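You operate a simulated robot arm through the tools that you are given. There is no shell and no other tool. Be economical: measure what you need, move in short steps, check, and stop when the job is done.

Carry out the task below with a simulated robot arm. There is one attempt and no reset: what you move stays moved.

TASK
Put the oldest jar from the fridge's middle shelf in warming cup 4 and set its slider to 10 h.
Fine: oldest is the lowest week number. Shut the fridge again.

It is judged by the outcome, as a careful person would: the job done as asked, and still so three seconds after it is handed in. It fails if anything else is knocked over, pushed out of place, dropped, spilled or broken.

THE ROBOT
A 6-joint arm with a two-finger parallel gripper on a trunk, on a base that drives. Base frame: it is fixed to the floor where the robot stands at the start and does not move with it; the origin is under the middle of the robot, x ahead of it, y to its left, z up. Lengths are in mm, angles in degrees, forces in N, time in s.
With the tool pointing down near the work surface it reaches from about 300 to 700 mm from the robot's upright axis, wherever it stands. Its first joint turns from -166.0 to 166.0 degrees. Places, roughly: fridge door [1000, 200, 800]; warming cup four [1100, -600, 800]; slider four [1000, -500, 800]. Payload 4.1 kg.
Tool frame: the origin (TCP) lies between the finger pads and is the grasp point; the fingertips stand 23 mm ahead of it; z points along the fingers, y is the line along which they close. The gripper opens to 94 mm. The fingers are 38 mm wide and 10 mm thick; the gripper's body (54 by 96 mm) begins 39 mm behind the TCP.
Orientation is told as [roll, pitch, yaw] about the base's x, y, z axes, in that order, counted from this pose: with the fingers straight down and closing along the base's y, the tool's x points along the base's -x, its y along +y and its z along -z.

THE INTERFACE
- The arm moves only by the tool move_arm. Its argument "rows" is a list of rows, each an object of numbers (a shift or turn left out is 0, a gripper value left out holds the last): "tx", "ty", "tz": the shift along the base's x, y, z in units of 25 mm (1.0 is 25 mm); "rx", "ry", "rz": the turn, a rotation vector about the base's x, y, z in units of 4 degrees (1.0 is 4 degrees); "grip": the opening, from 0 (shut) to 1 (fully open). In form: [{"tx": .., "ty": .., "tz": .., "rx": .., "ry": .., "rz": .., "grip": ..}, ...]. A call has 1 to 20 rows; each row shifts and turns the commanded pose from where the row before left it. A call with a number of a shift or a turn outside -1 to 1 is refused whole. Each row takes 0.2 s and may step no farther than 50 mm and 8.6 degrees from the row before; otherwise, or with a gripper value out of range, the whole call is refused. Where a pose cannot be reached the arm comes as near as it can. A force on the tool above 70 N (or 10 N above the force at the start of the call, whichever is more), or a blocked arm, ends the call early, and 0.2 s more pass. The fingers move at their own pace (about 45 mm/s each) and stop on an object; they squeeze with about 33 N. The grip force told is the motor's: it shows also when the fingers shut on nothing. Time passes only in rows, and 0.2 s behind the last, so rows that do not move let the fingers close. The reply holds the time, the measured pose of the TCP, the force on the tool along the base axes, the opening and the grip force, in the units named above and with some noise.
- Cameras (640 x 400 px; columns grow to the right, rows downward): "scene" is now at [27.4, 139.9, 1333.1]; the picture's right is [-0.25, -0.97, 0.00], its down [-0.48, 0.12, -0.87] and it looks along [0.84, -0.21, -0.50] (base axes); focal length 279 px, centre (320, 200). "wrist" rides on the gripper at [86, 16, -75] in the tool frame; the picture's right is [-0.18, 0.98, 0.00], its down [-0.58, -0.11, -0.81] and it looks along [-0.79, -0.15, 0.59] (tool axes); focal length 243 px, centre (320, 200). There is no depth. A picture from a camera that has moved, and an enlarged one, comes with that camera's place and axes in the base frame and with its lens.
- get_image(camera): a new picture of that camera. It takes no simulated time.
- slide_trunk(by): slides the trunk up (or, below 0, down) by that many mm; the arm and the scene camera ride with it, the base frame stays. It gives what a move gives, with no picture.
- base_move(legs): drives the robot by 1 to 6 legs, each [ahead, turn to the left] in mm and degrees, along the robot's own axes; the way and the turn of a leg run together, so that a leg with both is an arc; at most 1500 mm and 180 degrees a leg. The arm and the cameras ride along, it lands a little off, and it stops where it bumps. It gives what a move gives.
- turn_head(pan, tilt): turns the head with the scene camera to pan (to the left, within 155 degrees either way) and tilt (down, from -29 to 69), counted from straight ahead of the robot. It gives what a move gives.
- inspect(camera, box): a new picture of the part [left, top, right, bottom] of that camera's present view, enlarged. It takes no simulated time.
- job_done(): hands the job in; it is judged then, once.

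Go step by step. Nothing tells you exact positions but the pictures and the camera data: compare them with the known pose of the tool, close in by small moves and look again before you grip or let go. The budget is 120 turns and 78 pictures, counting those below and the enlarged ones. Unless the task says otherwise, let go and move clear before handing in, and close with one line.

The tools are called after ">>>" as name(argument=value, ...) on one line, values as JSON. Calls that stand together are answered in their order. move_arm: Moves the arm, as the interface text tells. Its arguments: {"type":"object","properties":{"rows":{"type":"array","items":{"type":"object","properties":{"tx":{"type":"number"},"ty":{"type":"number"},"tz":{"type":"number"},"rx":{"type":"number"},"ry":{"type":"number"},"rz":{"type":"number"},"grip":{"type":"number"}}}}},"required":["rows"]} The other tools are called the same way: slide_trunk (by) slides the trunk up or down; base_move (legs) drives the base; turn_head (pan, tilt) turns the head that bears the scene camera; get_image (camera) takes a picture; inspect (camera, box) takes an enlarged picture of a part of a camera's view; job_done () hands the job in.

At the start:

```text
time_s: 0.0
tcp_pos: [421.7, -86.8, 997.6]
tcp_rot: [0.0, 0.0, 0.0]
contact_force: [-0.2, -1.2, -0.2]
grip_width: 94.0
finger_force: 0.1
trunk travel left (down, up): [-275.0, 315.0]
robot x, y, heading: [0.7, 1.1, 0.0]
head pan, tilt: [-14.2, 29.9]
```

scene: 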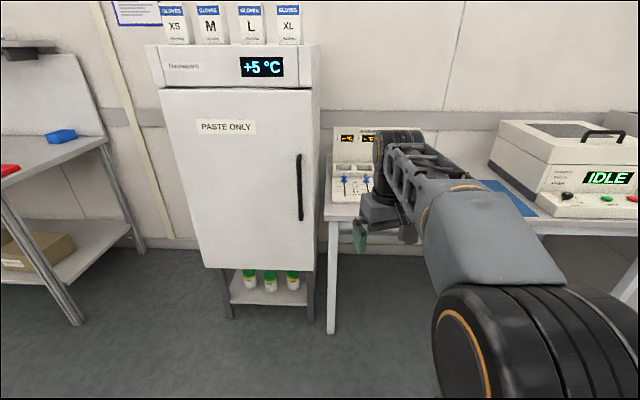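
wrist: 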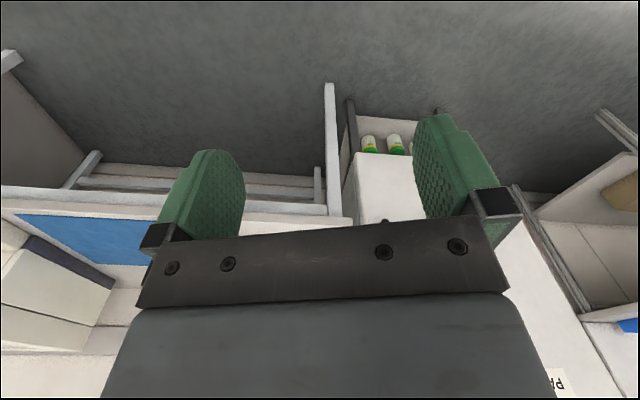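

I see the fridge ahead with a vertical handle on its right, hinge on the left, and the warmer to the right behind the arm. I'll look closer at both first.

>>> inspect(camera="scene", box=[140, 0, 340, 330])

>>> inspect(camera="scene", box=[310, 110, 430, 230])

```text
1.21 times, centred on (240, 165) of scene
camera zoom: at [27.4, 139.9, 1333.1], right [-0.25, -0.97, 0.0], down [-0.48, 0.12, -0.87], along [0.84, -0.21, -0.5], focal length 338 px, centre (417, 242)
```

zoom: 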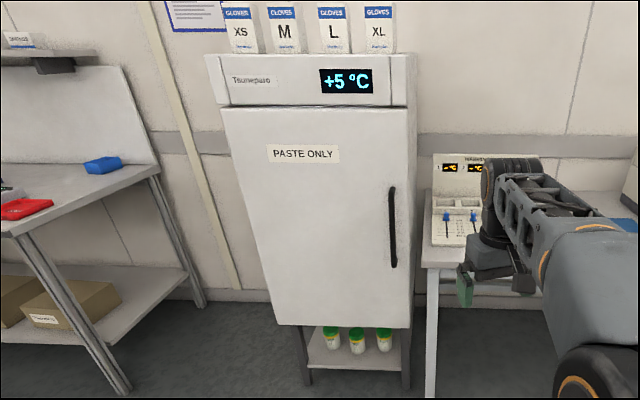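

```text
3.33 times, centred on (370, 170) of scene
camera zoom: at [27.4, 139.9, 1333.1], right [-0.25, -0.97, 0.0], down [-0.48, 0.12, -0.87], along [0.84, -0.21, -0.5], focal length 930 px, centre (153, 300)
```

zoom: 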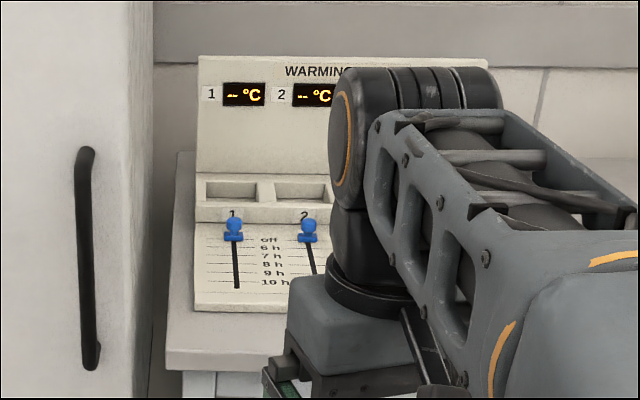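

The room appears turned about -14° relative to the base, with the door handle at roughly base [937, -14], z 710–980. I'll first turn the tool to point forward and drive nearer, right of the door's swing.

>>> move_arm(rows=[{"ry": -1}, {"ry": -1}, {"ry": -1}, {"ry": -1}, {"ry": -1}, {"ry": -1}, {"ry": -1}, {"ry": -1}, {"ry": -1}, {"ry": -1}, {"ry": -1}, {"ry": -1}, {"ry": -1}, {"ry": -1}, {"ry": -1}, {"ry": -1}, {"ry": -1}, {"ry": -1}, {"ry": -1}, {"ry": -1}])

>>> move_arm(rows=[{"ry": -1}, {"ry": -1}, {"ry": -0.5}, {}])

>>> base_move(legs=[[0, -7.4], [340, 0], [0, -6.8]])

>>> get_image(camera="scene")

>>> get_image(camera="wrist")

```text
time_s: 4.2
tcp_pos: [421.0, -85.7, 996.7]
tcp_rot: [-0.2, -80.1, 0.1]
contact_force: [0.7, 0.4, 0.3]
grip_width: 94.0
finger_force: 0.1
trunk travel left (down, up): [-275.0, 315.0]
robot x, y, heading: [0.4, -1.0, 0.1]
head pan, tilt: [-14.2, 29.9]
```

```text
time_s: 5.2
tcp_pos: [422.3, -87.0, 998.7]
tcp_rot: [42.8, -90.0, -42.9]
contact_force: [0.3, 0.0, -0.4]
grip_width: 94.0
finger_force: 0.1
trunk travel left (down, up): [-275.0, 315.0]
robot x, y, heading: [0.7, -0.5, 0.0]
head pan, tilt: [-14.2, 29.9]
```

```text
time_s: 8.6
tcp_pos: [725.1, -231.7, 998.2]
tcp_rot: [-32.8, -89.9, 18.7]
contact_force: [0.2, 0.2, 0.1]
grip_width: 93.9
finger_force: 0.0
trunk travel left (down, up): [-275.0, 315.0]
robot x, y, heading: [336.9, -46.7, -14.1]
head pan, tilt: [-14.2, 29.9]
```

```text
73 pictures are left
camera scene: at [397.6, 85.2, 1333.1], right [-0.47, -0.88, 0.0], down [-0.44, 0.24, -0.87], along [0.76, -0.41, -0.5], focal length 279 px, centre (320, 200)
```

scene: 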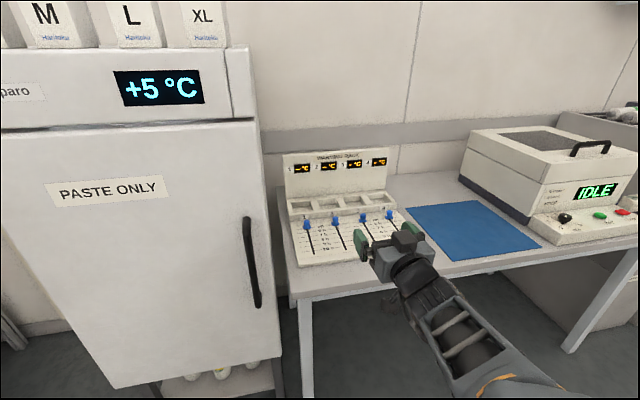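

```text
72 pictures are left
camera wrist: at [658.2, -196.9, 910.2], right [0.24, 0.95, 0.18], down [-0.81, 0.09, 0.58], along [0.54, -0.29, 0.79], focal length 243 px, centre (320, 200)
```

wrist: 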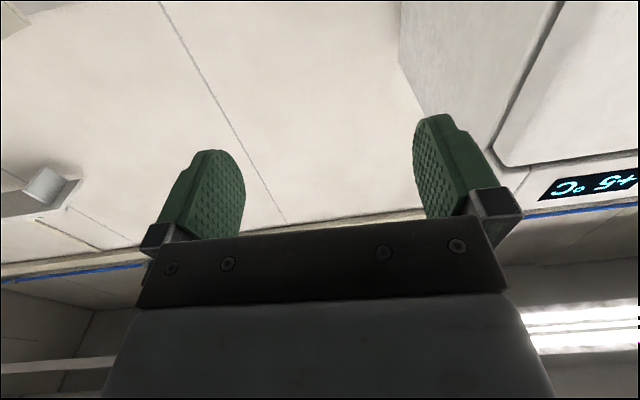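

The tool now points straight at the fridge face direction. Triangulating, the handle bar is at about [910, -8], z 730–985; I'll move to about 100 mm short of it at mid height and look.

>>> move_arm(rows=[{"tx": 0.3, "ty": 0.914, "tz": -0.5}, {"tx": 0.3, "ty": 0.914, "tz": -0.5}, {"tx": 0.3, "ty": 0.914, "tz": -0.5}, {"tx": 0.3, "ty": 0.914, "tz": -0.5}, {"tx": 0.3, "ty": 0.914, "tz": -0.5}, {"tx": 0.3, "ty": 0.914, "tz": -0.5}, {"tx": 0.3, "ty": 0.914, "tz": -0.5}, {"tx": 0.3, "ty": 0.914, "tz": -0.5}, {"tx": 0.3, "ty": 0.914, "tz": -0.5}, {"tx": 0.3, "ty": 0.914, "tz": -0.5}, {"tx": 0.3, "ty": 0.914, "tz": -0.5}, {}])

>>> turn_head(pan=8, tilt=35)

>>> get_image(camera="scene")

>>> get_image(camera="wrist")

```text
time_s: 11.2
tcp_pos: [766.4, -188.1, 980.4]
tcp_rot: [-5.6, -89.9, -8.4]
contact_force: [0.4, -0.5, -0.6]
grip_width: 94.1
finger_force: 0.1
out of reach, approached as far as the arm can: row 1, 2, 3, 4, 5, 6, 7, 8, 9, 10, 11
trunk travel left (down, up): [-275.0, 315.0]
robot x, y, heading: [338.1, -45.7, -13.9]
head pan, tilt: [-14.2, 29.9]
```

```text
time_s: 12.0
tcp_pos: [765.6, -187.6, 980.7]
tcp_rot: [-7.7, -89.9, -6.2]
contact_force: [0.5, -0.2, 0.2]
grip_width: 93.8
finger_force: 0.1
trunk travel left (down, up): [-275.0, 315.0]
robot x, y, heading: [334.2, -40.5, -14.2]
head pan, tilt: [8.0, 35.0]
```

```text
71 pictures are left
camera scene: at [405.5, 118.6, 1325.1], right [-0.11, -0.99, 0.0], down [-0.57, 0.06, -0.82], along [0.81, -0.09, -0.57], focal length 279 px, centre (320, 200)
```

scene: 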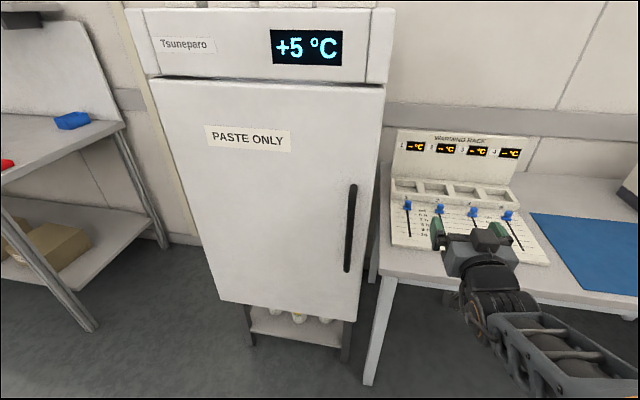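

```text
70 pictures are left
camera wrist: at [698.5, -153.3, 892.4], right [0.24, 0.95, 0.18], down [-0.81, 0.09, 0.58], along [0.54, -0.29, 0.79], focal length 243 px, centre (320, 200)
```

wrist: 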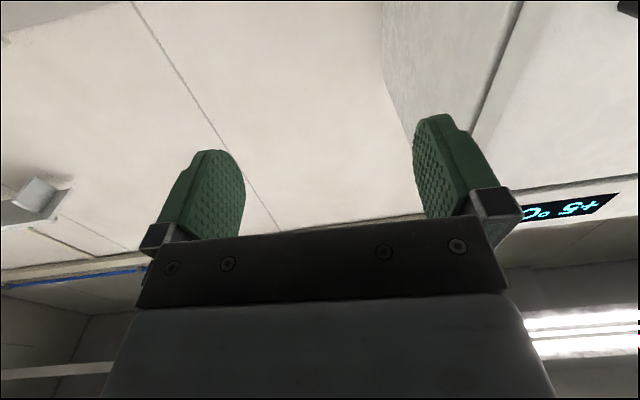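

The arm reported out of reach although it isn't stretched, so perhaps a joint limit or a singular direction. I'll test small single-axis moves to understand.

>>> move_arm(rows=[{"ty": 1}, {"ty": 1}, {}])

>>> move_arm(rows=[{"tz": -1}, {"tz": -1}, {}])

>>> move_arm(rows=[{"tx": -1}, {"tx": -1}, {}])

```text
time_s: 12.8
tcp_pos: [762.3, -184.3, 986.7]
tcp_rot: [-7.0, -89.9, -7.0]
contact_force: [0.4, -0.4, 0.3]
grip_width: 94.1
finger_force: 0.0
out of reach, approached as far as the arm can: row 1, 2
trunk travel left (down, up): [-275.0, 315.0]
robot x, y, heading: [335.5, -44.0, -14.0]
head pan, tilt: [8.0, 35.0]
```

```text
time_s: 13.6
tcp_pos: [778.6, -202.2, 947.2]
tcp_rot: [-5.3, -89.8, -8.5]
contact_force: [0.4, -0.4, -0.2]
grip_width: 94.1
finger_force: 0.1
out of reach, approached as far as the arm can: row 1, 2
trunk travel left (down, up): [-275.0, 315.0]
robot x, y, heading: [336.6, -45.1, -14.5]
head pan, tilt: [8.0, 35.0]
```

```text
time_s: 14.4
tcp_pos: [756.5, -220.9, 966.9]
tcp_rot: [-8.8, -90.0, -5.4]
contact_force: [-0.7, 0.6, -0.6]
grip_width: 94.0
finger_force: 0.0
out of reach, approached as far as the arm can: row 1, 2
trunk travel left (down, up): [-275.0, 315.0]
robot x, y, heading: [336.1, -42.7, -14.2]
head pan, tilt: [8.0, 35.0]
```

>>> move_arm(rows=[{"rz": 1}, {"rz": 1}, {"rz": 1}, {"rz": 1}, {"rz": 1}, {}])

>>> move_arm(rows=[{"ty": 1, "rz": 0.5}, {"ty": 1, "rz": 0.5}, {"ty": 1, "rz": 0.5}, {"ty": 1, "rz": 0.5}, {}])

```text
time_s: 15.8
tcp_pos: [757.8, -218.1, 966.4]
tcp_rot: [24.0, -90.0, -18.1]
contact_force: [-0.1, 0.4, -0.3]
grip_width: 94.2
finger_force: 0.0
trunk travel left (down, up): [-275.0, 315.0]
robot x, y, heading: [337.6, -44.4, -14.0]
head pan, tilt: [8.0, 35.0]
```

```text
time_s: 17.0
tcp_pos: [762.2, -122.0, 969.2]
tcp_rot: [-0.7, -89.8, 14.6]
contact_force: [-0.4, 0.9, 0.8]
grip_width: 94.1
finger_force: 0.1
out of reach, approached as far as the arm can: row 4
trunk travel left (down, up): [-275.0, 315.0]
robot x, y, heading: [339.7, -41.7, -14.1]
head pan, tilt: [8.0, 35.0]
```

The wrist seems to hit its straight-line singularity when the tool is level. I'll tilt the tool 35° downward, then yaw it square to the door, and retry the approach.

>>> move_arm(rows=[{"rx": -0.235, "ry": 0.943}, {"rx": -0.235, "ry": 0.943}, {"rx": -0.235, "ry": 0.943}, {"rx": -0.235, "ry": 0.943}, {"rx": -0.235, "ry": 0.943}, {"rx": -0.235, "ry": 0.943}, {"rx": -0.235, "ry": 0.943}, {"rx": -0.235, "ry": 0.943}, {"rx": -0.235, "ry": 0.943}, {"rz": -1}, {"rz": -1}, {"rz": -1}, {"rz": -1}, {"rz": -1}, {"rz": -1}, {"rz": -1}, {}])

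>>> move_arm(rows=[{"ty": 0.9, "tz": -0.7}, {"ty": 0.9, "tz": -0.7}, {"ty": 0.9, "tz": -0.7}, {"ty": 0.9, "tz": -0.7}, {"ty": 0.9, "tz": -0.7}, {}])

>>> get_image(camera="scene")

```text
time_s: 20.6
tcp_pos: [762.7, -121.4, 969.6]
tcp_rot: [-0.2, -55.0, -13.9]
contact_force: [-0.6, 1.0, -0.5]
grip_width: 93.9
finger_force: 0.2
trunk travel left (down, up): [-275.0, 315.0]
robot x, y, heading: [341.4, -45.0, -14.3]
head pan, tilt: [8.0, 35.0]
```

```text
time_s: 22.0
tcp_pos: [762.2, -6.4, 882.4]
tcp_rot: [-0.2, -54.9, -13.8]
contact_force: [-0.6, -0.9, 0.3]
grip_width: 94.0
finger_force: 0.1
trunk travel left (down, up): [-275.0, 315.0]
robot x, y, heading: [335.6, -43.0, -14.2]
head pan, tilt: [8.0, 35.0]
```

```text
69 pictures are left
camera scene: at [405.6, 118.8, 1325.1], right [-0.11, -0.99, 0.0], down [-0.57, 0.06, -0.82], along [0.81, -0.09, -0.57], focal length 279 px, centre (320, 200)
```

scene: 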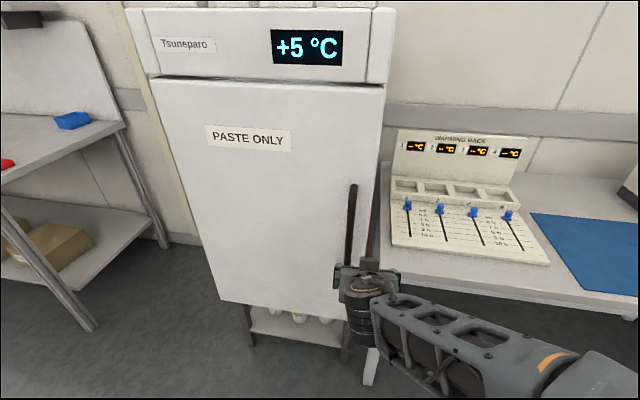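

Tilting works. I'll shift about 30 mm left and 90 mm forward, then check with both cameras.

>>> move_arm(rows=[{"tx": 0.31, "ty": 1}, {"tx": 0.97, "ty": 0}, {"tx": 0.97, "ty": -0.24}, {"tx": 0.97, "ty": -0.24}, {"tx": 0.6, "ty": -0.15}, {}])

>>> get_image(camera="wrist")

>>> inspect(camera="scene", box=[280, 160, 440, 320])

```text
time_s: 23.4
tcp_pos: [857.4, 0.1, 882.0]
tcp_rot: [-0.2, -55.0, -14.0]
contact_force: [0.5, -0.6, -0.6]
grip_width: 94.0
finger_force: 0.0
trunk travel left (down, up): [-275.0, 315.0]
robot x, y, heading: [337.1, -44.9, -14.3]
head pan, tilt: [8.0, 35.0]
```

```text
68 pictures are left
camera wrist: at [756.5, 44.4, 851.8], right [0.34, 0.93, 0.15], down [-0.34, -0.02, 0.94], along [0.87, -0.37, 0.31], focal length 243 px, centre (320, 200)
```

wrist: 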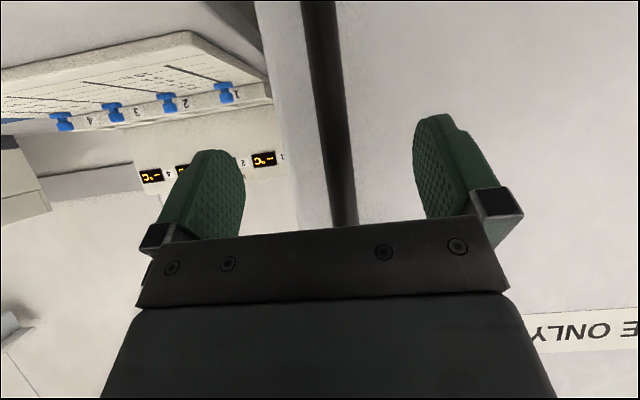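

```text
2.50 times, centred on (360, 240) of scene
camera zoom: at [405.7, 118.7, 1325.1], right [-0.11, -0.99, 0.0], down [-0.57, 0.06, -0.82], along [0.81, -0.09, -0.57], focal length 697 px, centre (220, 100)
```

zoom: 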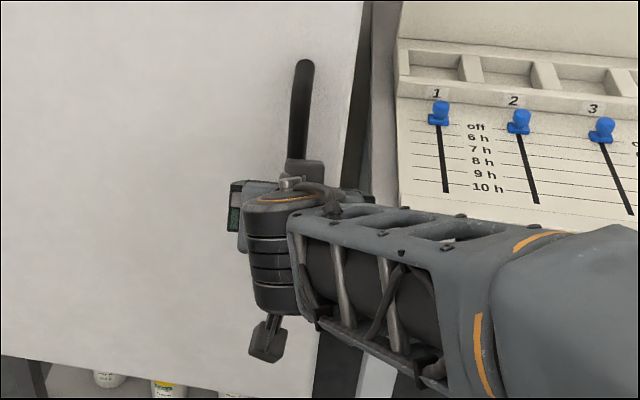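

The bar is centred between the fingers. Advancing another 50 mm and checking.

>>> move_arm(rows=[{"tx": 0.65, "ty": -0.16}, {"tx": 0.65, "ty": -0.16}, {"tx": 0.65, "ty": -0.16}, {}])

>>> get_image(camera="wrist")

>>> inspect(camera="scene", box=[280, 160, 440, 320])

```text
time_s: 24.3
tcp_pos: [896.9, -7.4, 881.5]
tcp_rot: [-0.3, -54.9, -13.8]
contact_force: [-50.6, -0.5, 13.0]
grip_width: 94.0
finger_force: 0.1
trunk travel left (down, up): [-275.0, 315.0]
robot x, y, heading: [332.7, -45.5, -14.0]
head pan, tilt: [8.0, 35.0]
stopped in row 4: the force on the tool passed its limit (the readings are from after the stop); the commanded pose is now the measured one
```

```text
66 pictures are left
camera wrist: at [795.2, 35.5, 852.4], right [0.34, 0.93, 0.15], down [-0.34, -0.02, 0.94], along [0.88, -0.37, 0.31], focal length 243 px, centre (320, 200)
```

wrist: 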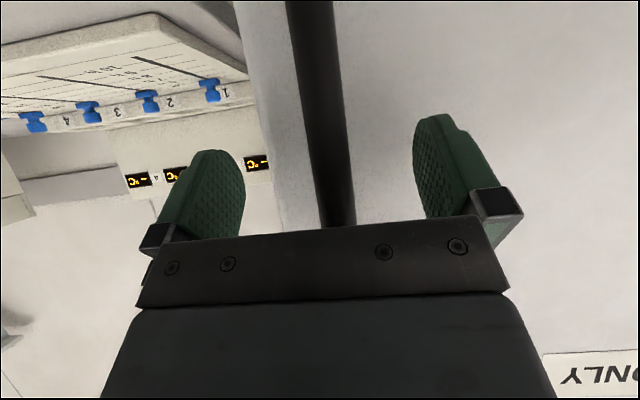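

```text
2.50 times, centred on (360, 240) of scene
camera zoom: at [396.3, 119.3, 1325.8], right [-0.1, -0.99, 0.0], down [-0.57, 0.06, -0.82], along [0.82, -0.09, -0.57], focal length 697 px, centre (220, 100)
```

zoom: 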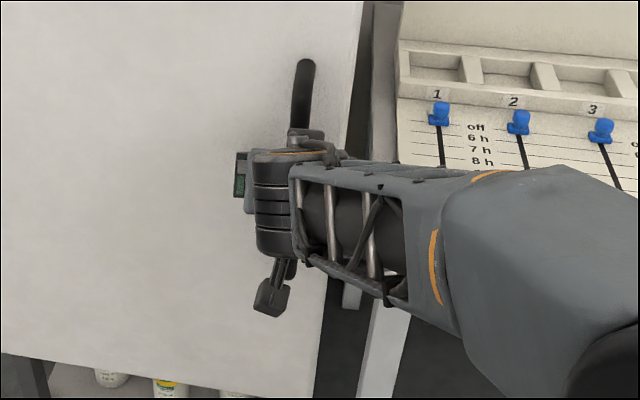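

Contact, likely fingertips on the door face. I'll back off a few mm and close on the bar.

>>> move_arm(rows=[{"tx": -0.25, "ty": 0.06}, {"grip": 0}, {"grip": 0}, {"grip": 0}, {"grip": 0}, {"grip": 0}, {"grip": 0}])

>>> get_image(camera="wrist")

```text
time_s: 25.9
tcp_pos: [899.2, -1.0, 877.9]
tcp_rot: [-0.2, -54.4, -13.4]
contact_force: [9.9, 35.4, 2.5]
grip_width: 17.7
finger_force: 45.0
trunk travel left (down, up): [-275.0, 315.0]
robot x, y, heading: [333.6, -43.8, -13.8]
head pan, tilt: [8.0, 35.0]
```

```text
64 pictures are left
camera wrist: at [795.6, 41.1, 849.1], right [0.33, 0.93, 0.15], down [-0.34, -0.03, 0.94], along [0.88, -0.36, 0.3], focal length 243 px, centre (320, 200)
```

wrist: 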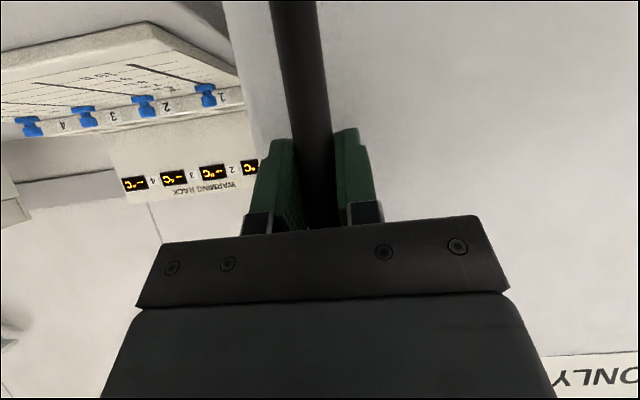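

Bar gripped (17.7 mm). Pulling along the door's arc, first 10°.

>>> move_arm(rows=[{"tx": -0.72, "ty": 0.32, "rz": -0.6}, {"tx": -0.72, "ty": 0.32, "rz": -0.6}, {"tx": -0.69, "ty": 0.38, "rz": -0.6}, {"tx": -0.69, "ty": 0.38, "rz": -0.6}, {}])

```text
time_s: 27.1
tcp_pos: [830.2, 38.0, 878.1]
tcp_rot: [-0.1, -54.6, -23.0]
contact_force: [37.8, 50.9, 0.9]
grip_width: 17.9
finger_force: 44.7
trunk travel left (down, up): [-275.0, 315.0]
robot x, y, heading: [333.6, -42.9, -14.0]
head pan, tilt: [8.0, 35.0]
```

The door is moving with it. Continuing along the arc with slightly more leftward motion.

>>> move_arm(rows=[{"ty": 0.2}, {"tx": -0.66, "ty": 0.46, "rz": -0.6}, {"tx": -0.66, "ty": 0.46, "rz": -0.6}, {"tx": -0.62, "ty": 0.5, "rz": -0.6}, {"tx": -0.62, "ty": 0.5, "rz": -0.6}, {}])

>>> get_image(camera="scene")

```text
time_s: 28.5
tcp_pos: [769.7, 90.2, 878.6]
tcp_rot: [-0.2, -54.4, -32.5]
contact_force: [48.8, 46.8, -9.0]
grip_width: 17.8
finger_force: 44.5
trunk travel left (down, up): [-275.0, 315.0]
robot x, y, heading: [334.7, -41.1, -14.0]
head pan, tilt: [8.0, 35.0]
```

```text
63 pictures are left
camera scene: at [412.4, 136.3, 1323.4], right [-0.1, -0.99, 0.01], down [-0.58, 0.05, -0.82], along [0.81, -0.09, -0.58], focal length 279 px, centre (320, 200)
```

scene: 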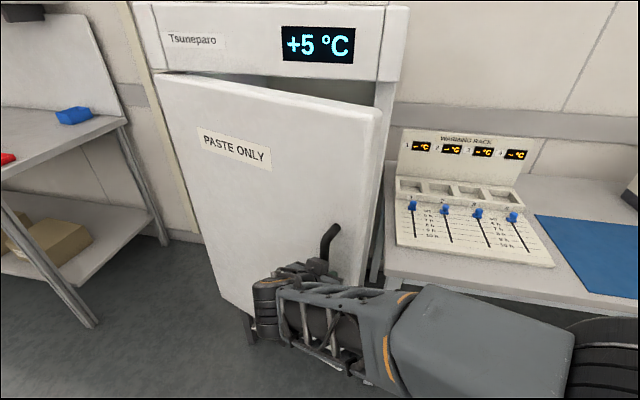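

>>> move_arm(rows=[{"tx": -0.57, "ty": 0.54, "rz": -0.5}, {"tx": -0.57, "ty": 0.54, "rz": -0.5}, {"tx": -0.52, "ty": 0.59, "rz": -0.5}, {"tx": -0.52, "ty": 0.59, "rz": -0.5}, {"tx": -0.47, "ty": 0.64, "rz": -0.5}, {"tx": -0.47, "ty": 0.64, "rz": -0.5}, {}])

>>> get_image(camera="scene")

```text
time_s: 29.5
tcp_pos: [723.2, 142.9, 879.3]
tcp_rot: [1.9, -54.1, -40.5]
contact_force: [69.2, 46.8, -18.3]
grip_width: 18.9
finger_force: 44.9
trunk travel left (down, up): [-275.0, 315.0]
robot x, y, heading: [336.7, -43.0, -13.9]
head pan, tilt: [8.0, 35.0]
stopped in row 4: the force on the tool passed its limit (the readings are from after the stop); the commanded pose is now the measured one
```

```text
62 pictures are left
camera scene: at [426.8, 175.5, 1320.6], right [-0.1, -0.99, 0.04], down [-0.58, 0.02, -0.81], along [0.81, -0.11, -0.58], focal length 279 px, centre (320, 200)
```

scene: 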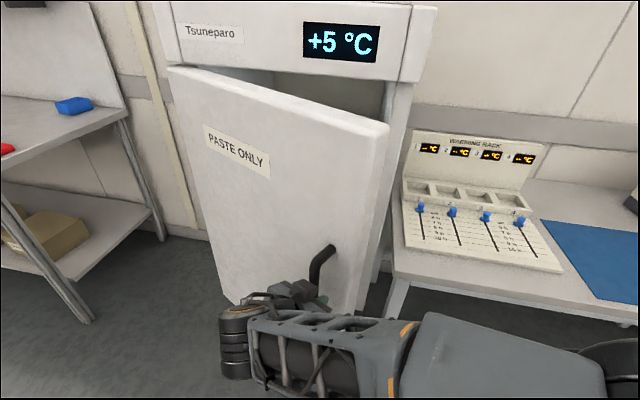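

Force is building up; about 27° open is enough. I'll release and check whether the door stays.

>>> move_arm(rows=[{"grip": 0.5}, {"grip": 0.8}, {"grip": 0.8}, {"grip": 0.8}])

>>> get_image(camera="scene")

>>> get_image(camera="wrist")

```text
time_s: 30.5
tcp_pos: [712.6, 124.5, 883.1]
tcp_rot: [2.6, -53.9, -42.1]
contact_force: [-0.1, -1.1, 0.4]
grip_width: 75.1
finger_force: 0.0
trunk travel left (down, up): [-275.0, 315.0]
robot x, y, heading: [335.9, -45.2, -14.1]
head pan, tilt: [8.0, 35.0]
```

```text
61 pictures are left
camera scene: at [404.7, 120.5, 1325.1], right [-0.11, -0.99, 0.0], down [-0.57, 0.06, -0.82], along [0.81, -0.09, -0.57], focal length 279 px, centre (320, 200)
```

scene: 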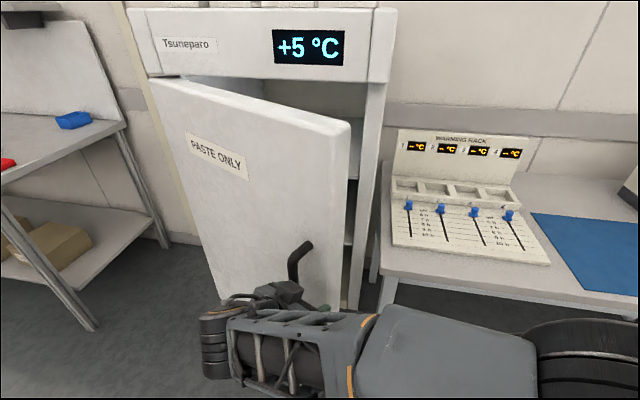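

```text
60 pictures are left
camera wrist: at [639.6, 210.3, 856.2], right [0.71, 0.68, 0.18], down [-0.33, 0.1, 0.94], along [0.62, -0.73, 0.29], focal length 243 px, centre (320, 200)
```

wrist: 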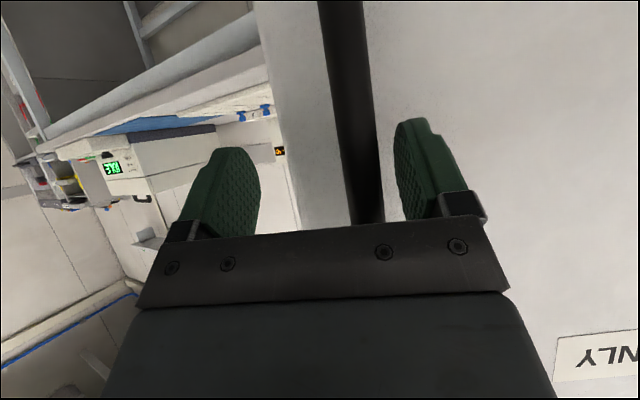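

The door stays put at about 28°. I'll back off the handle, close the gripper, back the base a little, and then go round the door's free edge to push it open from inside.

>>> move_arm(rows=[{"tx": -0.74, "ty": 0.67}, {"tx": -0.74, "ty": 0.67}, {"tx": -0.74, "ty": 0.67}, {"tx": -0.74, "ty": 0.67, "grip": 0.2}, {"grip": 0}, {}])

>>> base_move(legs=[[-130, 0]])

>>> move_arm(rows=[{"ty": -1, "rz": 0.8}, {"ty": -1, "rz": 0.8}, {"ty": -1, "rz": 0.8}, {"ty": -1, "rz": 0.8}, {"ty": -1, "rz": 0.8}, {"ty": -1, "rz": 0.8}, {"ty": -1, "rz": 0.8}, {"ty": -1, "rz": 0.8}, {"ty": -1, "rz": 0.8}, {}])

>>> get_image(camera="scene")

```text
time_s: 31.9
tcp_pos: [639.3, 191.5, 884.9]
tcp_rot: [2.8, -54.0, -42.1]
contact_force: [0.8, -0.4, 1.0]
grip_width: 5.2
finger_force: 0.0
trunk travel left (down, up): [-275.0, 315.0]
robot x, y, heading: [333.9, -43.5, -13.7]
head pan, tilt: [8.0, 35.0]
```

```text
time_s: 33.2
tcp_pos: [509.0, 223.6, 884.3]
tcp_rot: [2.8, -54.0, -42.2]
contact_force: [-0.2, -0.5, -0.5]
grip_width: 0.0
finger_force: 33.7
trunk travel left (down, up): [-275.0, 315.0]
robot x, y, heading: [207.1, -7.8, -14.1]
head pan, tilt: [8.0, 35.0]
```

```text
time_s: 35.4
tcp_pos: [549.5, 36.3, 935.7]
tcp_rot: [2.7, -54.0, -13.1]
contact_force: [0.1, -0.3, -0.2]
grip_width: 0.1
finger_force: 32.8
out of reach, approached as far as the arm can: row 6, 7, 8, 9
trunk travel left (down, up): [-275.0, 315.0]
robot x, y, heading: [205.7, -8.7, -14.1]
head pan, tilt: [8.0, 35.0]
```

```text
59 pictures are left
camera scene: at [276.3, 152.2, 1325.1], right [-0.11, -0.99, 0.0], down [-0.57, 0.06, -0.82], along [0.81, -0.09, -0.57], focal length 279 px, centre (320, 200)
```

scene: 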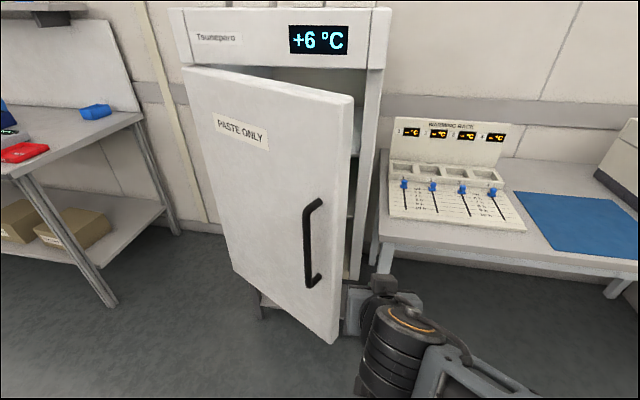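

The door edge is near [755, 45]. I'll pass to its right and forward until the gripper is just inside the edge, in front of the cabinet.

>>> move_arm(rows=[{"tx": 0.98, "ty": -0.84}, {"tx": 0.98, "ty": -0.84}, {"tx": 0.98, "ty": -0.84}, {"tx": 0.98, "ty": -0.84}, {}])

>>> base_move(legs=[[130, 0]])

>>> get_image(camera="scene")

```text
time_s: 36.6
tcp_pos: [647.6, -48.7, 935.7]
tcp_rot: [2.9, -54.0, -13.3]
contact_force: [0.2, -0.2, -0.7]
grip_width: 0.0
finger_force: 33.2
trunk travel left (down, up): [-275.0, 315.0]
robot x, y, heading: [209.5, -8.4, -14.2]
head pan, tilt: [8.0, 35.0]
```

```text
time_s: 37.9
tcp_pos: [772.3, -80.2, 935.3]
tcp_rot: [2.9, -54.0, -13.5]
contact_force: [-0.8, 0.1, 0.3]
grip_width: 0.3
finger_force: 32.8
trunk travel left (down, up): [-275.0, 315.0]
robot x, y, heading: [330.7, -41.3, -14.0]
head pan, tilt: [8.0, 35.0]
```

```text
58 pictures are left
camera scene: at [401.4, 120.7, 1325.1], right [-0.11, -0.99, 0.0], down [-0.57, 0.06, -0.82], along [0.81, -0.09, -0.57], focal length 279 px, centre (320, 200)
```

scene: 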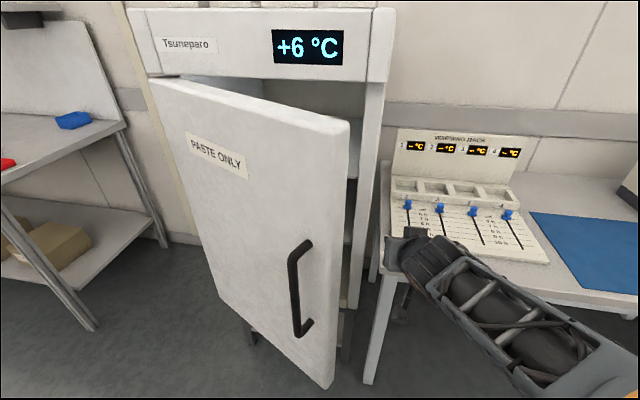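

>>> move_arm(rows=[{"tx": 0.97, "ty": -0.24}, {"tx": 0.97, "ty": -0.24}, {"tx": 0.39, "ty": -0.1}, {"tx": 0.24, "ty": 0.97}, {"tx": 0.24, "ty": 0.97}, {"tx": 0.24, "ty": 0.97}, {"tx": 0.24, "ty": 0.97}, {}])

>>> get_image(camera="scene")

```text
time_s: 39.7
tcp_pos: [849.1, -6.7, 934.5]
tcp_rot: [3.2, -53.9, -14.2]
contact_force: [0.0, -0.4, -0.2]
grip_width: 0.0
finger_force: 33.1
trunk travel left (down, up): [-275.0, 315.0]
robot x, y, heading: [334.8, -42.1, -14.3]
head pan, tilt: [8.0, 35.0]
```

```text
57 pictures are left
camera scene: at [394.9, 111.4, 1326.4], right [-0.11, -0.99, -0.01], down [-0.57, 0.07, -0.82], along [0.82, -0.09, -0.57], focal length 279 px, centre (320, 200)
```

scene: 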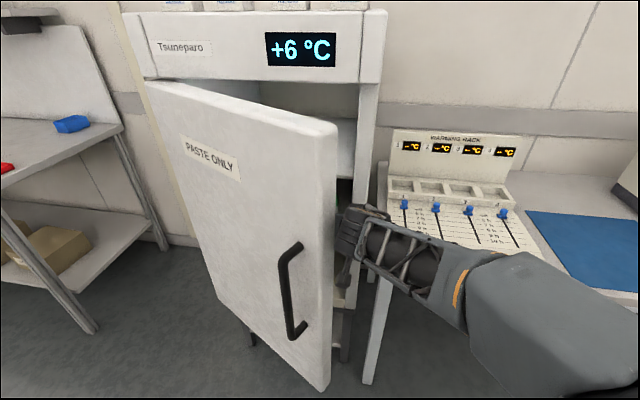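

The wrist has begun pushing the door's edge from inside. Continuing the sweep left.

>>> move_arm(rows=[{"tx": 0.0, "ty": 1.0}, {"tx": 0.0, "ty": 1.0}, {"tx": -0.1, "ty": 1.0}, {"tx": -0.2, "ty": 1.0}, {"tx": -0.3, "ty": 1.0}, {}])

>>> get_image(camera="scene")

```text
time_s: 40.4
tcp_pos: [857.4, 78.0, 923.7]
tcp_rot: [-2.7, -54.3, -8.5]
contact_force: [1.0, -1.7, -0.8]
grip_width: 0.0
finger_force: 33.2
trunk travel left (down, up): [-275.0, 315.0]
robot x, y, heading: [333.6, -41.2, -14.4]
head pan, tilt: [8.0, 35.0]
stopped in row 3: the force on the tool passed its limit (the readings are from after the stop); the commanded pose is now the measured one
```

```text
56 pictures are left
camera scene: at [391.5, 62.2, 1337.8], right [-0.11, -0.99, -0.04], down [-0.56, 0.1, -0.82], along [0.82, -0.07, -0.57], focal length 279 px, centre (320, 200)
```

scene: 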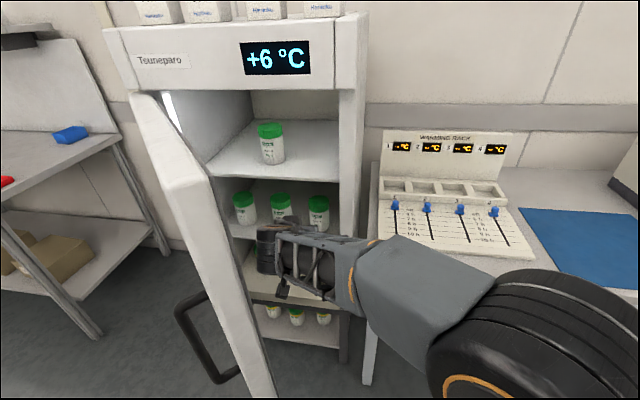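

The door swung wide open and I see jars: one on the top shelf, three on the middle one. I'll withdraw the arm a little and look again.

>>> move_arm(rows=[{"tx": -0.97, "ty": 0.0}, {"tx": -0.97, "ty": 0.0}, {"tx": -0.97, "ty": 0.0}, {}])

>>> get_image(camera="scene")

```text
time_s: 41.4
tcp_pos: [786.8, 82.5, 921.6]
tcp_rot: [-3.8, -53.8, -7.8]
contact_force: [0.3, 0.7, -0.7]
grip_width: 0.0
finger_force: 33.1
trunk travel left (down, up): [-275.0, 315.0]
robot x, y, heading: [330.0, -42.6, -14.5]
head pan, tilt: [8.0, 35.0]
```

```text
55 pictures are left
camera scene: at [407.7, 143.3, 1323.7], right [-0.11, -0.99, 0.02], down [-0.57, 0.05, -0.82], along [0.81, -0.1, -0.58], focal length 279 px, centre (320, 200)
```

scene: 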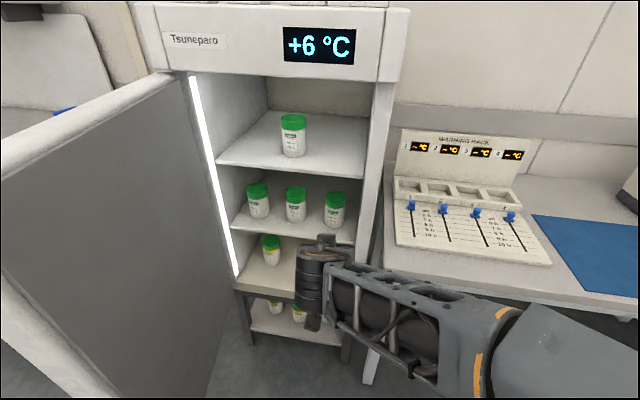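

Door is fully open. Reading the labels.

>>> inspect(camera="scene", box=[220, 165, 380, 265])

```text
4.00 times, centred on (300, 215) of scene
camera zoom: at [407.7, 143.3, 1323.7], right [-0.11, -0.99, 0.02], down [-0.57, 0.05, -0.82], along [0.81, -0.1, -0.58], focal length 1116 px, centre (400, 140)
```

zoom: 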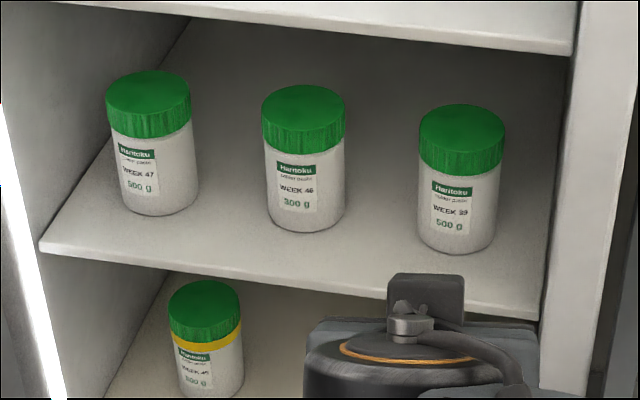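

>>> inspect(camera="scene", box=[320, 185, 352, 233])

>>> inspect(camera="scene", box=[280, 180, 312, 228])

>>> inspect(camera="scene", box=[240, 180, 272, 228])

```text
8.33 times, centred on (336, 209) of scene
camera zoom: at [407.7, 143.3, 1323.7], right [-0.11, -0.99, 0.02], down [-0.57, 0.05, -0.82], along [0.81, -0.1, -0.58], focal length 2324 px, centre (187, 125)
```

zoom: 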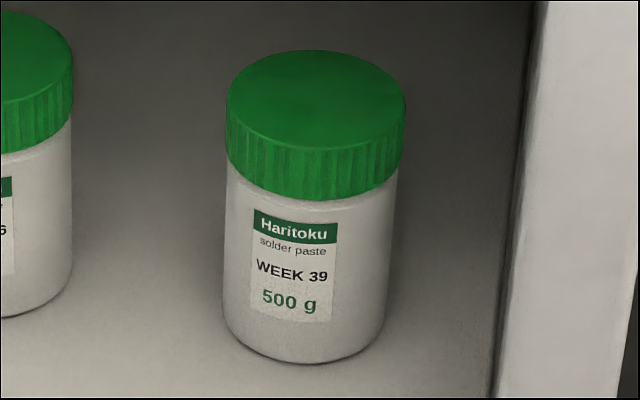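

```text
8.33 times, centred on (296, 204) of scene
camera zoom: at [407.7, 143.3, 1323.7], right [-0.11, -0.99, 0.02], down [-0.57, 0.05, -0.82], along [0.81, -0.1, -0.58], focal length 2324 px, centre (520, 167)
```

zoom: 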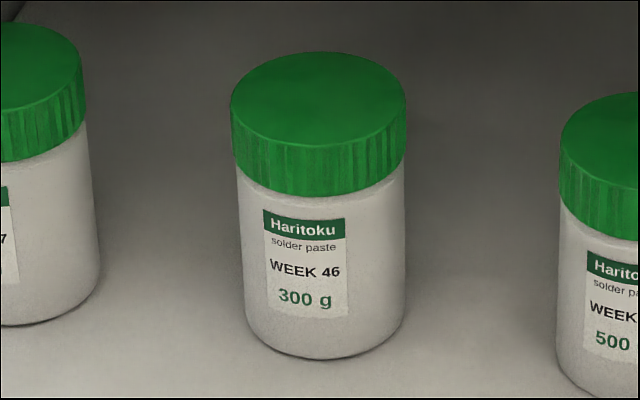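

```text
8.33 times, centred on (256, 204) of scene
camera zoom: at [407.7, 143.3, 1323.7], right [-0.11, -0.99, 0.02], down [-0.57, 0.05, -0.82], along [0.81, -0.1, -0.58], focal length 2324 px, centre (853, 167)
```

zoom: 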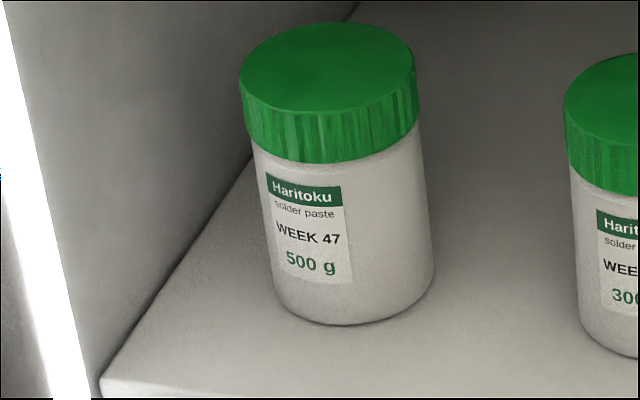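

Week 39 (right-hand jar) is the lowest, so it's the one. I'll tuck the arm back and shift the robot leftward so that jar is within easy reach.

>>> move_arm(rows=[{"tx": -0.415, "ty": -0.985}, {"tx": -0.415, "ty": -0.985}, {"tx": -0.415, "ty": -0.985}, {"tx": -0.415, "ty": -0.985}, {"tx": -0.415, "ty": -0.985}, {"tx": -0.415, "ty": -0.985}, {"tx": -0.415, "ty": -0.985}, {"tx": -0.415, "ty": -0.985}, {}])

>>> base_move(legs=[[0, 50], [150, 0], [0, -50]])

>>> turn_head(pan=-5, tilt=40)

>>> get_image(camera="scene")

>>> get_image(camera="wrist")

```text
time_s: 43.4
tcp_pos: [707.1, -126.9, 900.2]
tcp_rot: [-2.0, -49.4, -9.2]
contact_force: [0.3, -0.4, 0.1]
grip_width: 0.4
finger_force: 32.8
trunk travel left (down, up): [-275.0, 315.0]
robot x, y, heading: [331.0, -41.6, -14.3]
head pan, tilt: [8.0, 35.0]
```

```text
time_s: 49.3
tcp_pos: [828.1, -37.0, 901.2]
tcp_rot: [-2.1, -49.5, -8.8]
contact_force: [-0.3, 0.2, 0.6]
grip_width: 0.0
finger_force: 33.0
trunk travel left (down, up): [-275.0, 315.0]
robot x, y, heading: [451.3, 44.2, -14.0]
head pan, tilt: [8.0, 35.0]
```

```text
time_s: 50.0
tcp_pos: [829.1, -37.4, 900.3]
tcp_rot: [-2.0, -49.3, -8.8]
contact_force: [-0.8, -0.2, -0.3]
grip_width: 0.3
finger_force: 32.9
trunk travel left (down, up): [-275.0, 315.0]
robot x, y, heading: [450.3, 46.6, -13.8]
head pan, tilt: [-5.0, 40.0]
```

```text
50 pictures are left
camera scene: at [513.5, 189.8, 1317.6], right [-0.32, -0.95, 0.0], down [-0.61, 0.21, -0.77], along [0.73, -0.25, -0.64], focal length 279 px, centre (320, 200)
```

scene: 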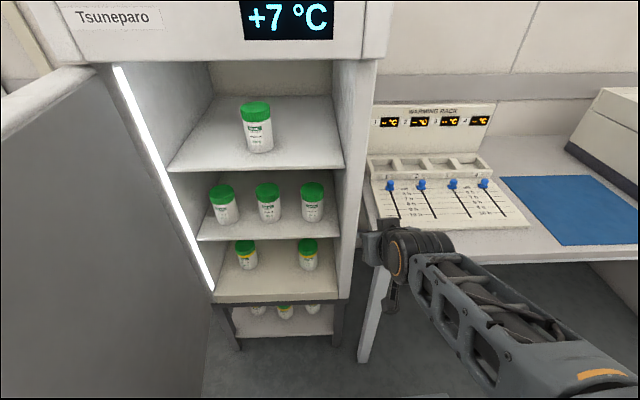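

```text
49 pictures are left
camera wrist: at [722.0, -0.5, 881.5], right [0.3, 0.95, 0.12], down [-0.24, -0.04, 0.97], along [0.92, -0.31, 0.22], focal length 243 px, centre (320, 200)
```

wrist: 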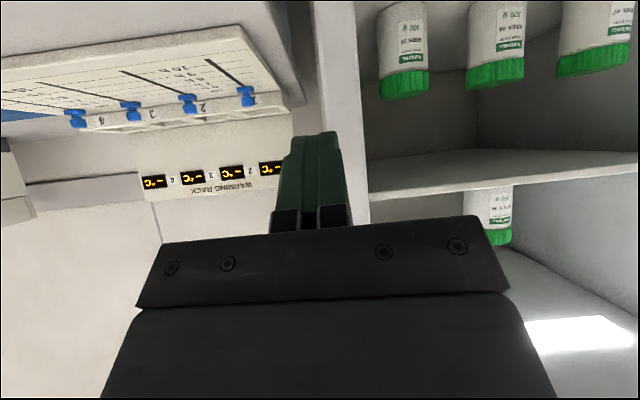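

The jar is triangulated to about [1100, 12], top z ≈ 850. I'll square the tool, open to 80 mm, and line up in front of the jar, then look.

>>> move_arm(rows=[{"tx": 0.224, "ty": 0.893, "tz": -0.64, "rx": -0.07, "ry": -0.71, "rz": -0.31, "grip": 0.85}, {"tx": 0.224, "ty": 0.893, "tz": -0.64, "rx": -0.07, "ry": -0.71, "rz": -0.31}, {"tx": 0.224, "ty": 0.893, "tz": -0.64, "rx": -0.07, "ry": -0.71, "rz": -0.31}, {"tx": 0.224, "ty": 0.893, "tz": -0.64}, {"tx": 0.224, "ty": 0.893, "tz": -0.64}, {"tx": 0.844, "ty": -0.211}, {"tx": 0.844, "ty": -0.211}, {"tx": 0.844, "ty": -0.211}, {}])

>>> get_image(camera="scene")

>>> get_image(camera="wrist")

```text
time_s: 52.0
tcp_pos: [950.0, 50.2, 847.6]
tcp_rot: [-0.6, -57.8, -13.7]
contact_force: [0.6, -0.1, -0.3]
grip_width: 79.9
finger_force: 0.2
out of reach, approached as far as the arm can: row 1, 2, 3
trunk travel left (down, up): [-275.0, 315.0]
robot x, y, heading: [453.6, 45.9, -14.0]
head pan, tilt: [-5.0, 40.0]
```

```text
48 pictures are left
camera scene: at [513.6, 189.8, 1317.5], right [-0.32, -0.95, 0.0], down [-0.61, 0.21, -0.77], along [0.72, -0.25, -0.64], focal length 279 px, centre (320, 200)
```

scene: 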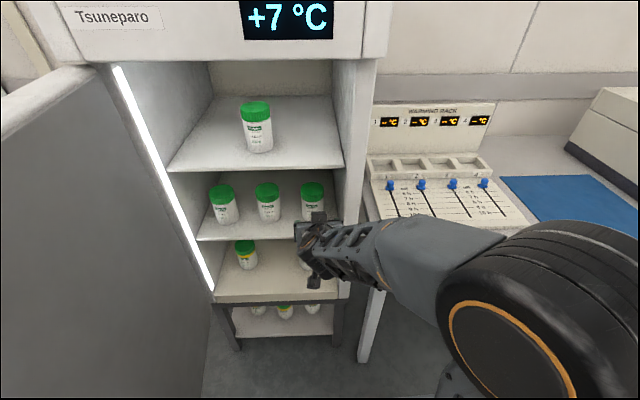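

```text
47 pictures are left
camera wrist: at [849.7, 93.8, 812.2], right [0.34, 0.93, 0.15], down [-0.39, -0.01, 0.92], along [0.86, -0.37, 0.36], focal length 243 px, centre (320, 200)
```

wrist: 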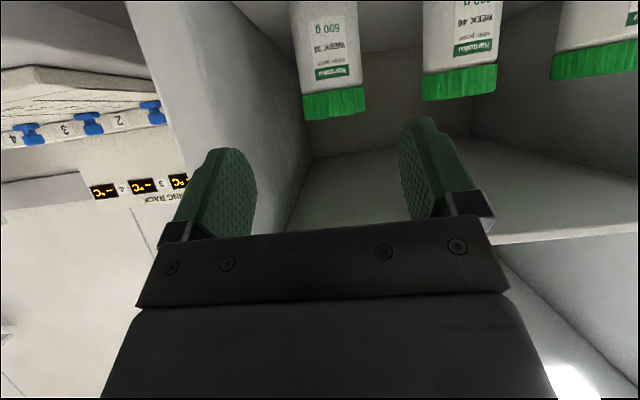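

The refined jar position is about [1130, 8], top z ≈ 828, and the gripper's lateral alignment looks right. I'll lower to z≈795 and go in 100 mm, then check.

>>> move_arm(rows=[{"tz": -0.7, "grip": 0.92}, {"tz": -0.7}, {"tz": -0.7}, {"tx": 0.97, "ty": -0.243}, {"tx": 0.97, "ty": -0.243}, {"tx": 0.97, "ty": -0.243}, {"tx": 0.97, "ty": -0.243}, {}])

>>> get_image(camera="wrist")

>>> inspect(camera="scene", box=[200, 160, 360, 260])

```text
time_s: 53.8
tcp_pos: [1046.0, 26.1, 797.5]
tcp_rot: [-0.6, -58.0, -13.7]
contact_force: [0.4, 0.1, 0.2]
grip_width: 86.7
finger_force: 0.1
trunk travel left (down, up): [-275.0, 315.0]
robot x, y, heading: [453.2, 46.3, -14.0]
head pan, tilt: [-5.0, 40.0]
```

```text
46 pictures are left
camera wrist: at [945.8, 68.0, 760.9], right [0.34, 0.93, 0.15], down [-0.39, -0.01, 0.92], along [0.86, -0.37, 0.36], focal length 243 px, centre (320, 200)
```

wrist: 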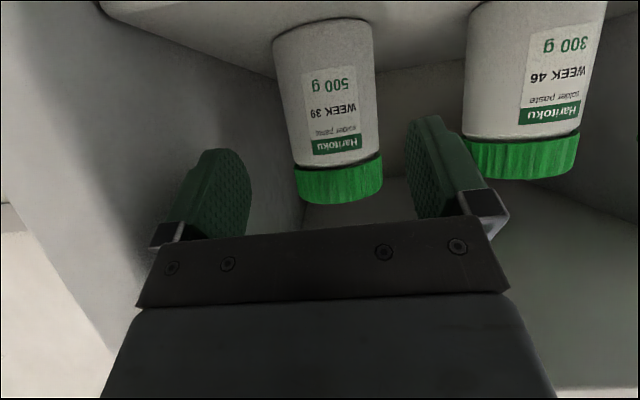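

```text
4.00 times, centred on (280, 210) of scene
camera zoom: at [513.6, 189.8, 1317.5], right [-0.32, -0.95, 0.0], down [-0.61, 0.21, -0.77], along [0.72, -0.25, -0.64], focal length 1116 px, centre (480, 160)
```

zoom: 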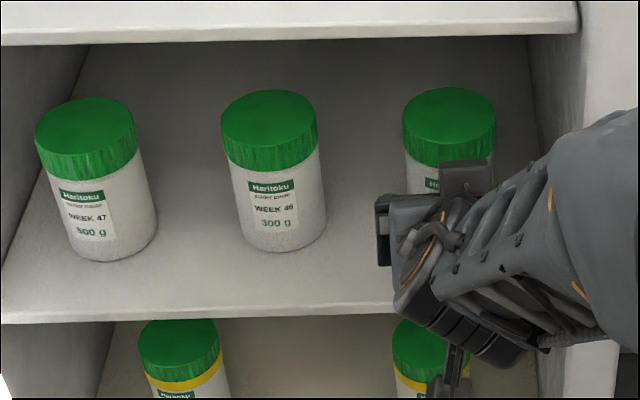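

Alignment is good: the jar axis is at about [1129, 8]. To keep the palm clear of the cap's edge I'll raise to z≈822 and advance 76 mm.

>>> move_arm(rows=[{"tz": 0.96}, {"tx": 0.742, "ty": -0.165}, {"tx": 0.742, "ty": -0.165}, {"tx": 0.742, "ty": -0.165}, {"tx": 0.742, "ty": -0.165}, {}])

>>> get_image(camera="wrist")

>>> inspect(camera="scene", box=[200, 160, 360, 260])

```text
time_s: 55.2
tcp_pos: [1121.4, 8.6, 820.5]
tcp_rot: [-0.8, -58.0, -13.6]
contact_force: [0.9, -0.4, 1.3]
grip_width: 86.6
finger_force: 0.0
trunk travel left (down, up): [-275.0, 315.0]
robot x, y, heading: [455.9, 44.5, -13.7]
head pan, tilt: [-5.0, 40.0]
```

```text
44 pictures are left
camera wrist: at [1021.3, 52.5, 785.7], right [0.34, 0.93, 0.15], down [-0.39, -0.01, 0.92], along [0.86, -0.37, 0.36], focal length 243 px, centre (320, 200)
```

wrist: 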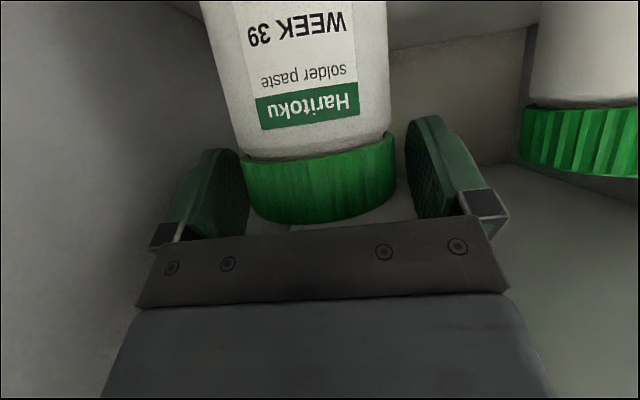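

```text
4.00 times, centred on (280, 210) of scene
camera zoom: at [513.6, 189.8, 1317.5], right [-0.32, -0.95, 0.0], down [-0.61, 0.21, -0.77], along [0.72, -0.25, -0.64], focal length 1116 px, centre (480, 160)
```

zoom: 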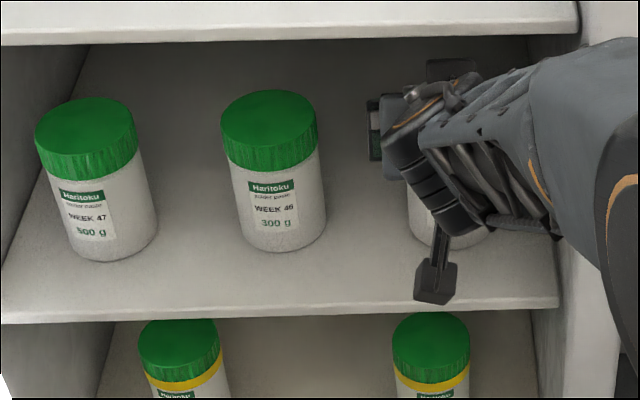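

The jar sits between the fingers. Small sideways trim, then close and check the grip.

>>> move_arm(rows=[{"ty": -0.08}, {"grip": 0.5}, {"grip": 0.5}, {"grip": 0.5}, {"grip": 0.5}])

>>> get_image(camera="wrist")

```text
time_s: 56.4
tcp_pos: [1120.6, 7.1, 822.6]
tcp_rot: [-0.7, -58.1, -13.5]
contact_force: [0.9, 5.2, 2.9]
grip_width: 69.1
finger_force: 32.9
trunk travel left (down, up): [-275.0, 315.0]
robot x, y, heading: [449.8, 47.5, -13.8]
head pan, tilt: [-5.0, 40.0]
```

```text
42 pictures are left
camera wrist: at [1021.1, 51.6, 785.9], right [0.33, 0.93, 0.15], down [-0.39, -0.01, 0.92], along [0.86, -0.37, 0.36], focal length 243 px, centre (320, 200)
```

wrist: 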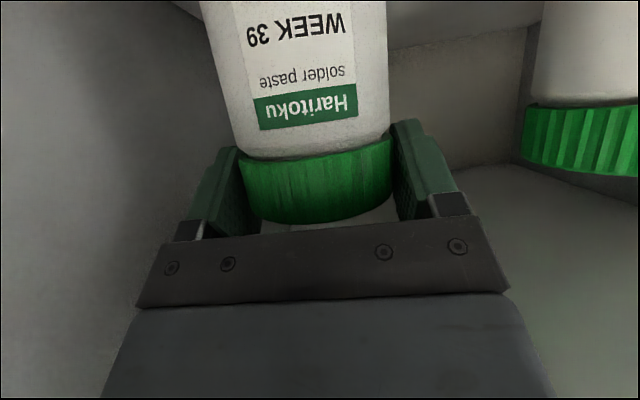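

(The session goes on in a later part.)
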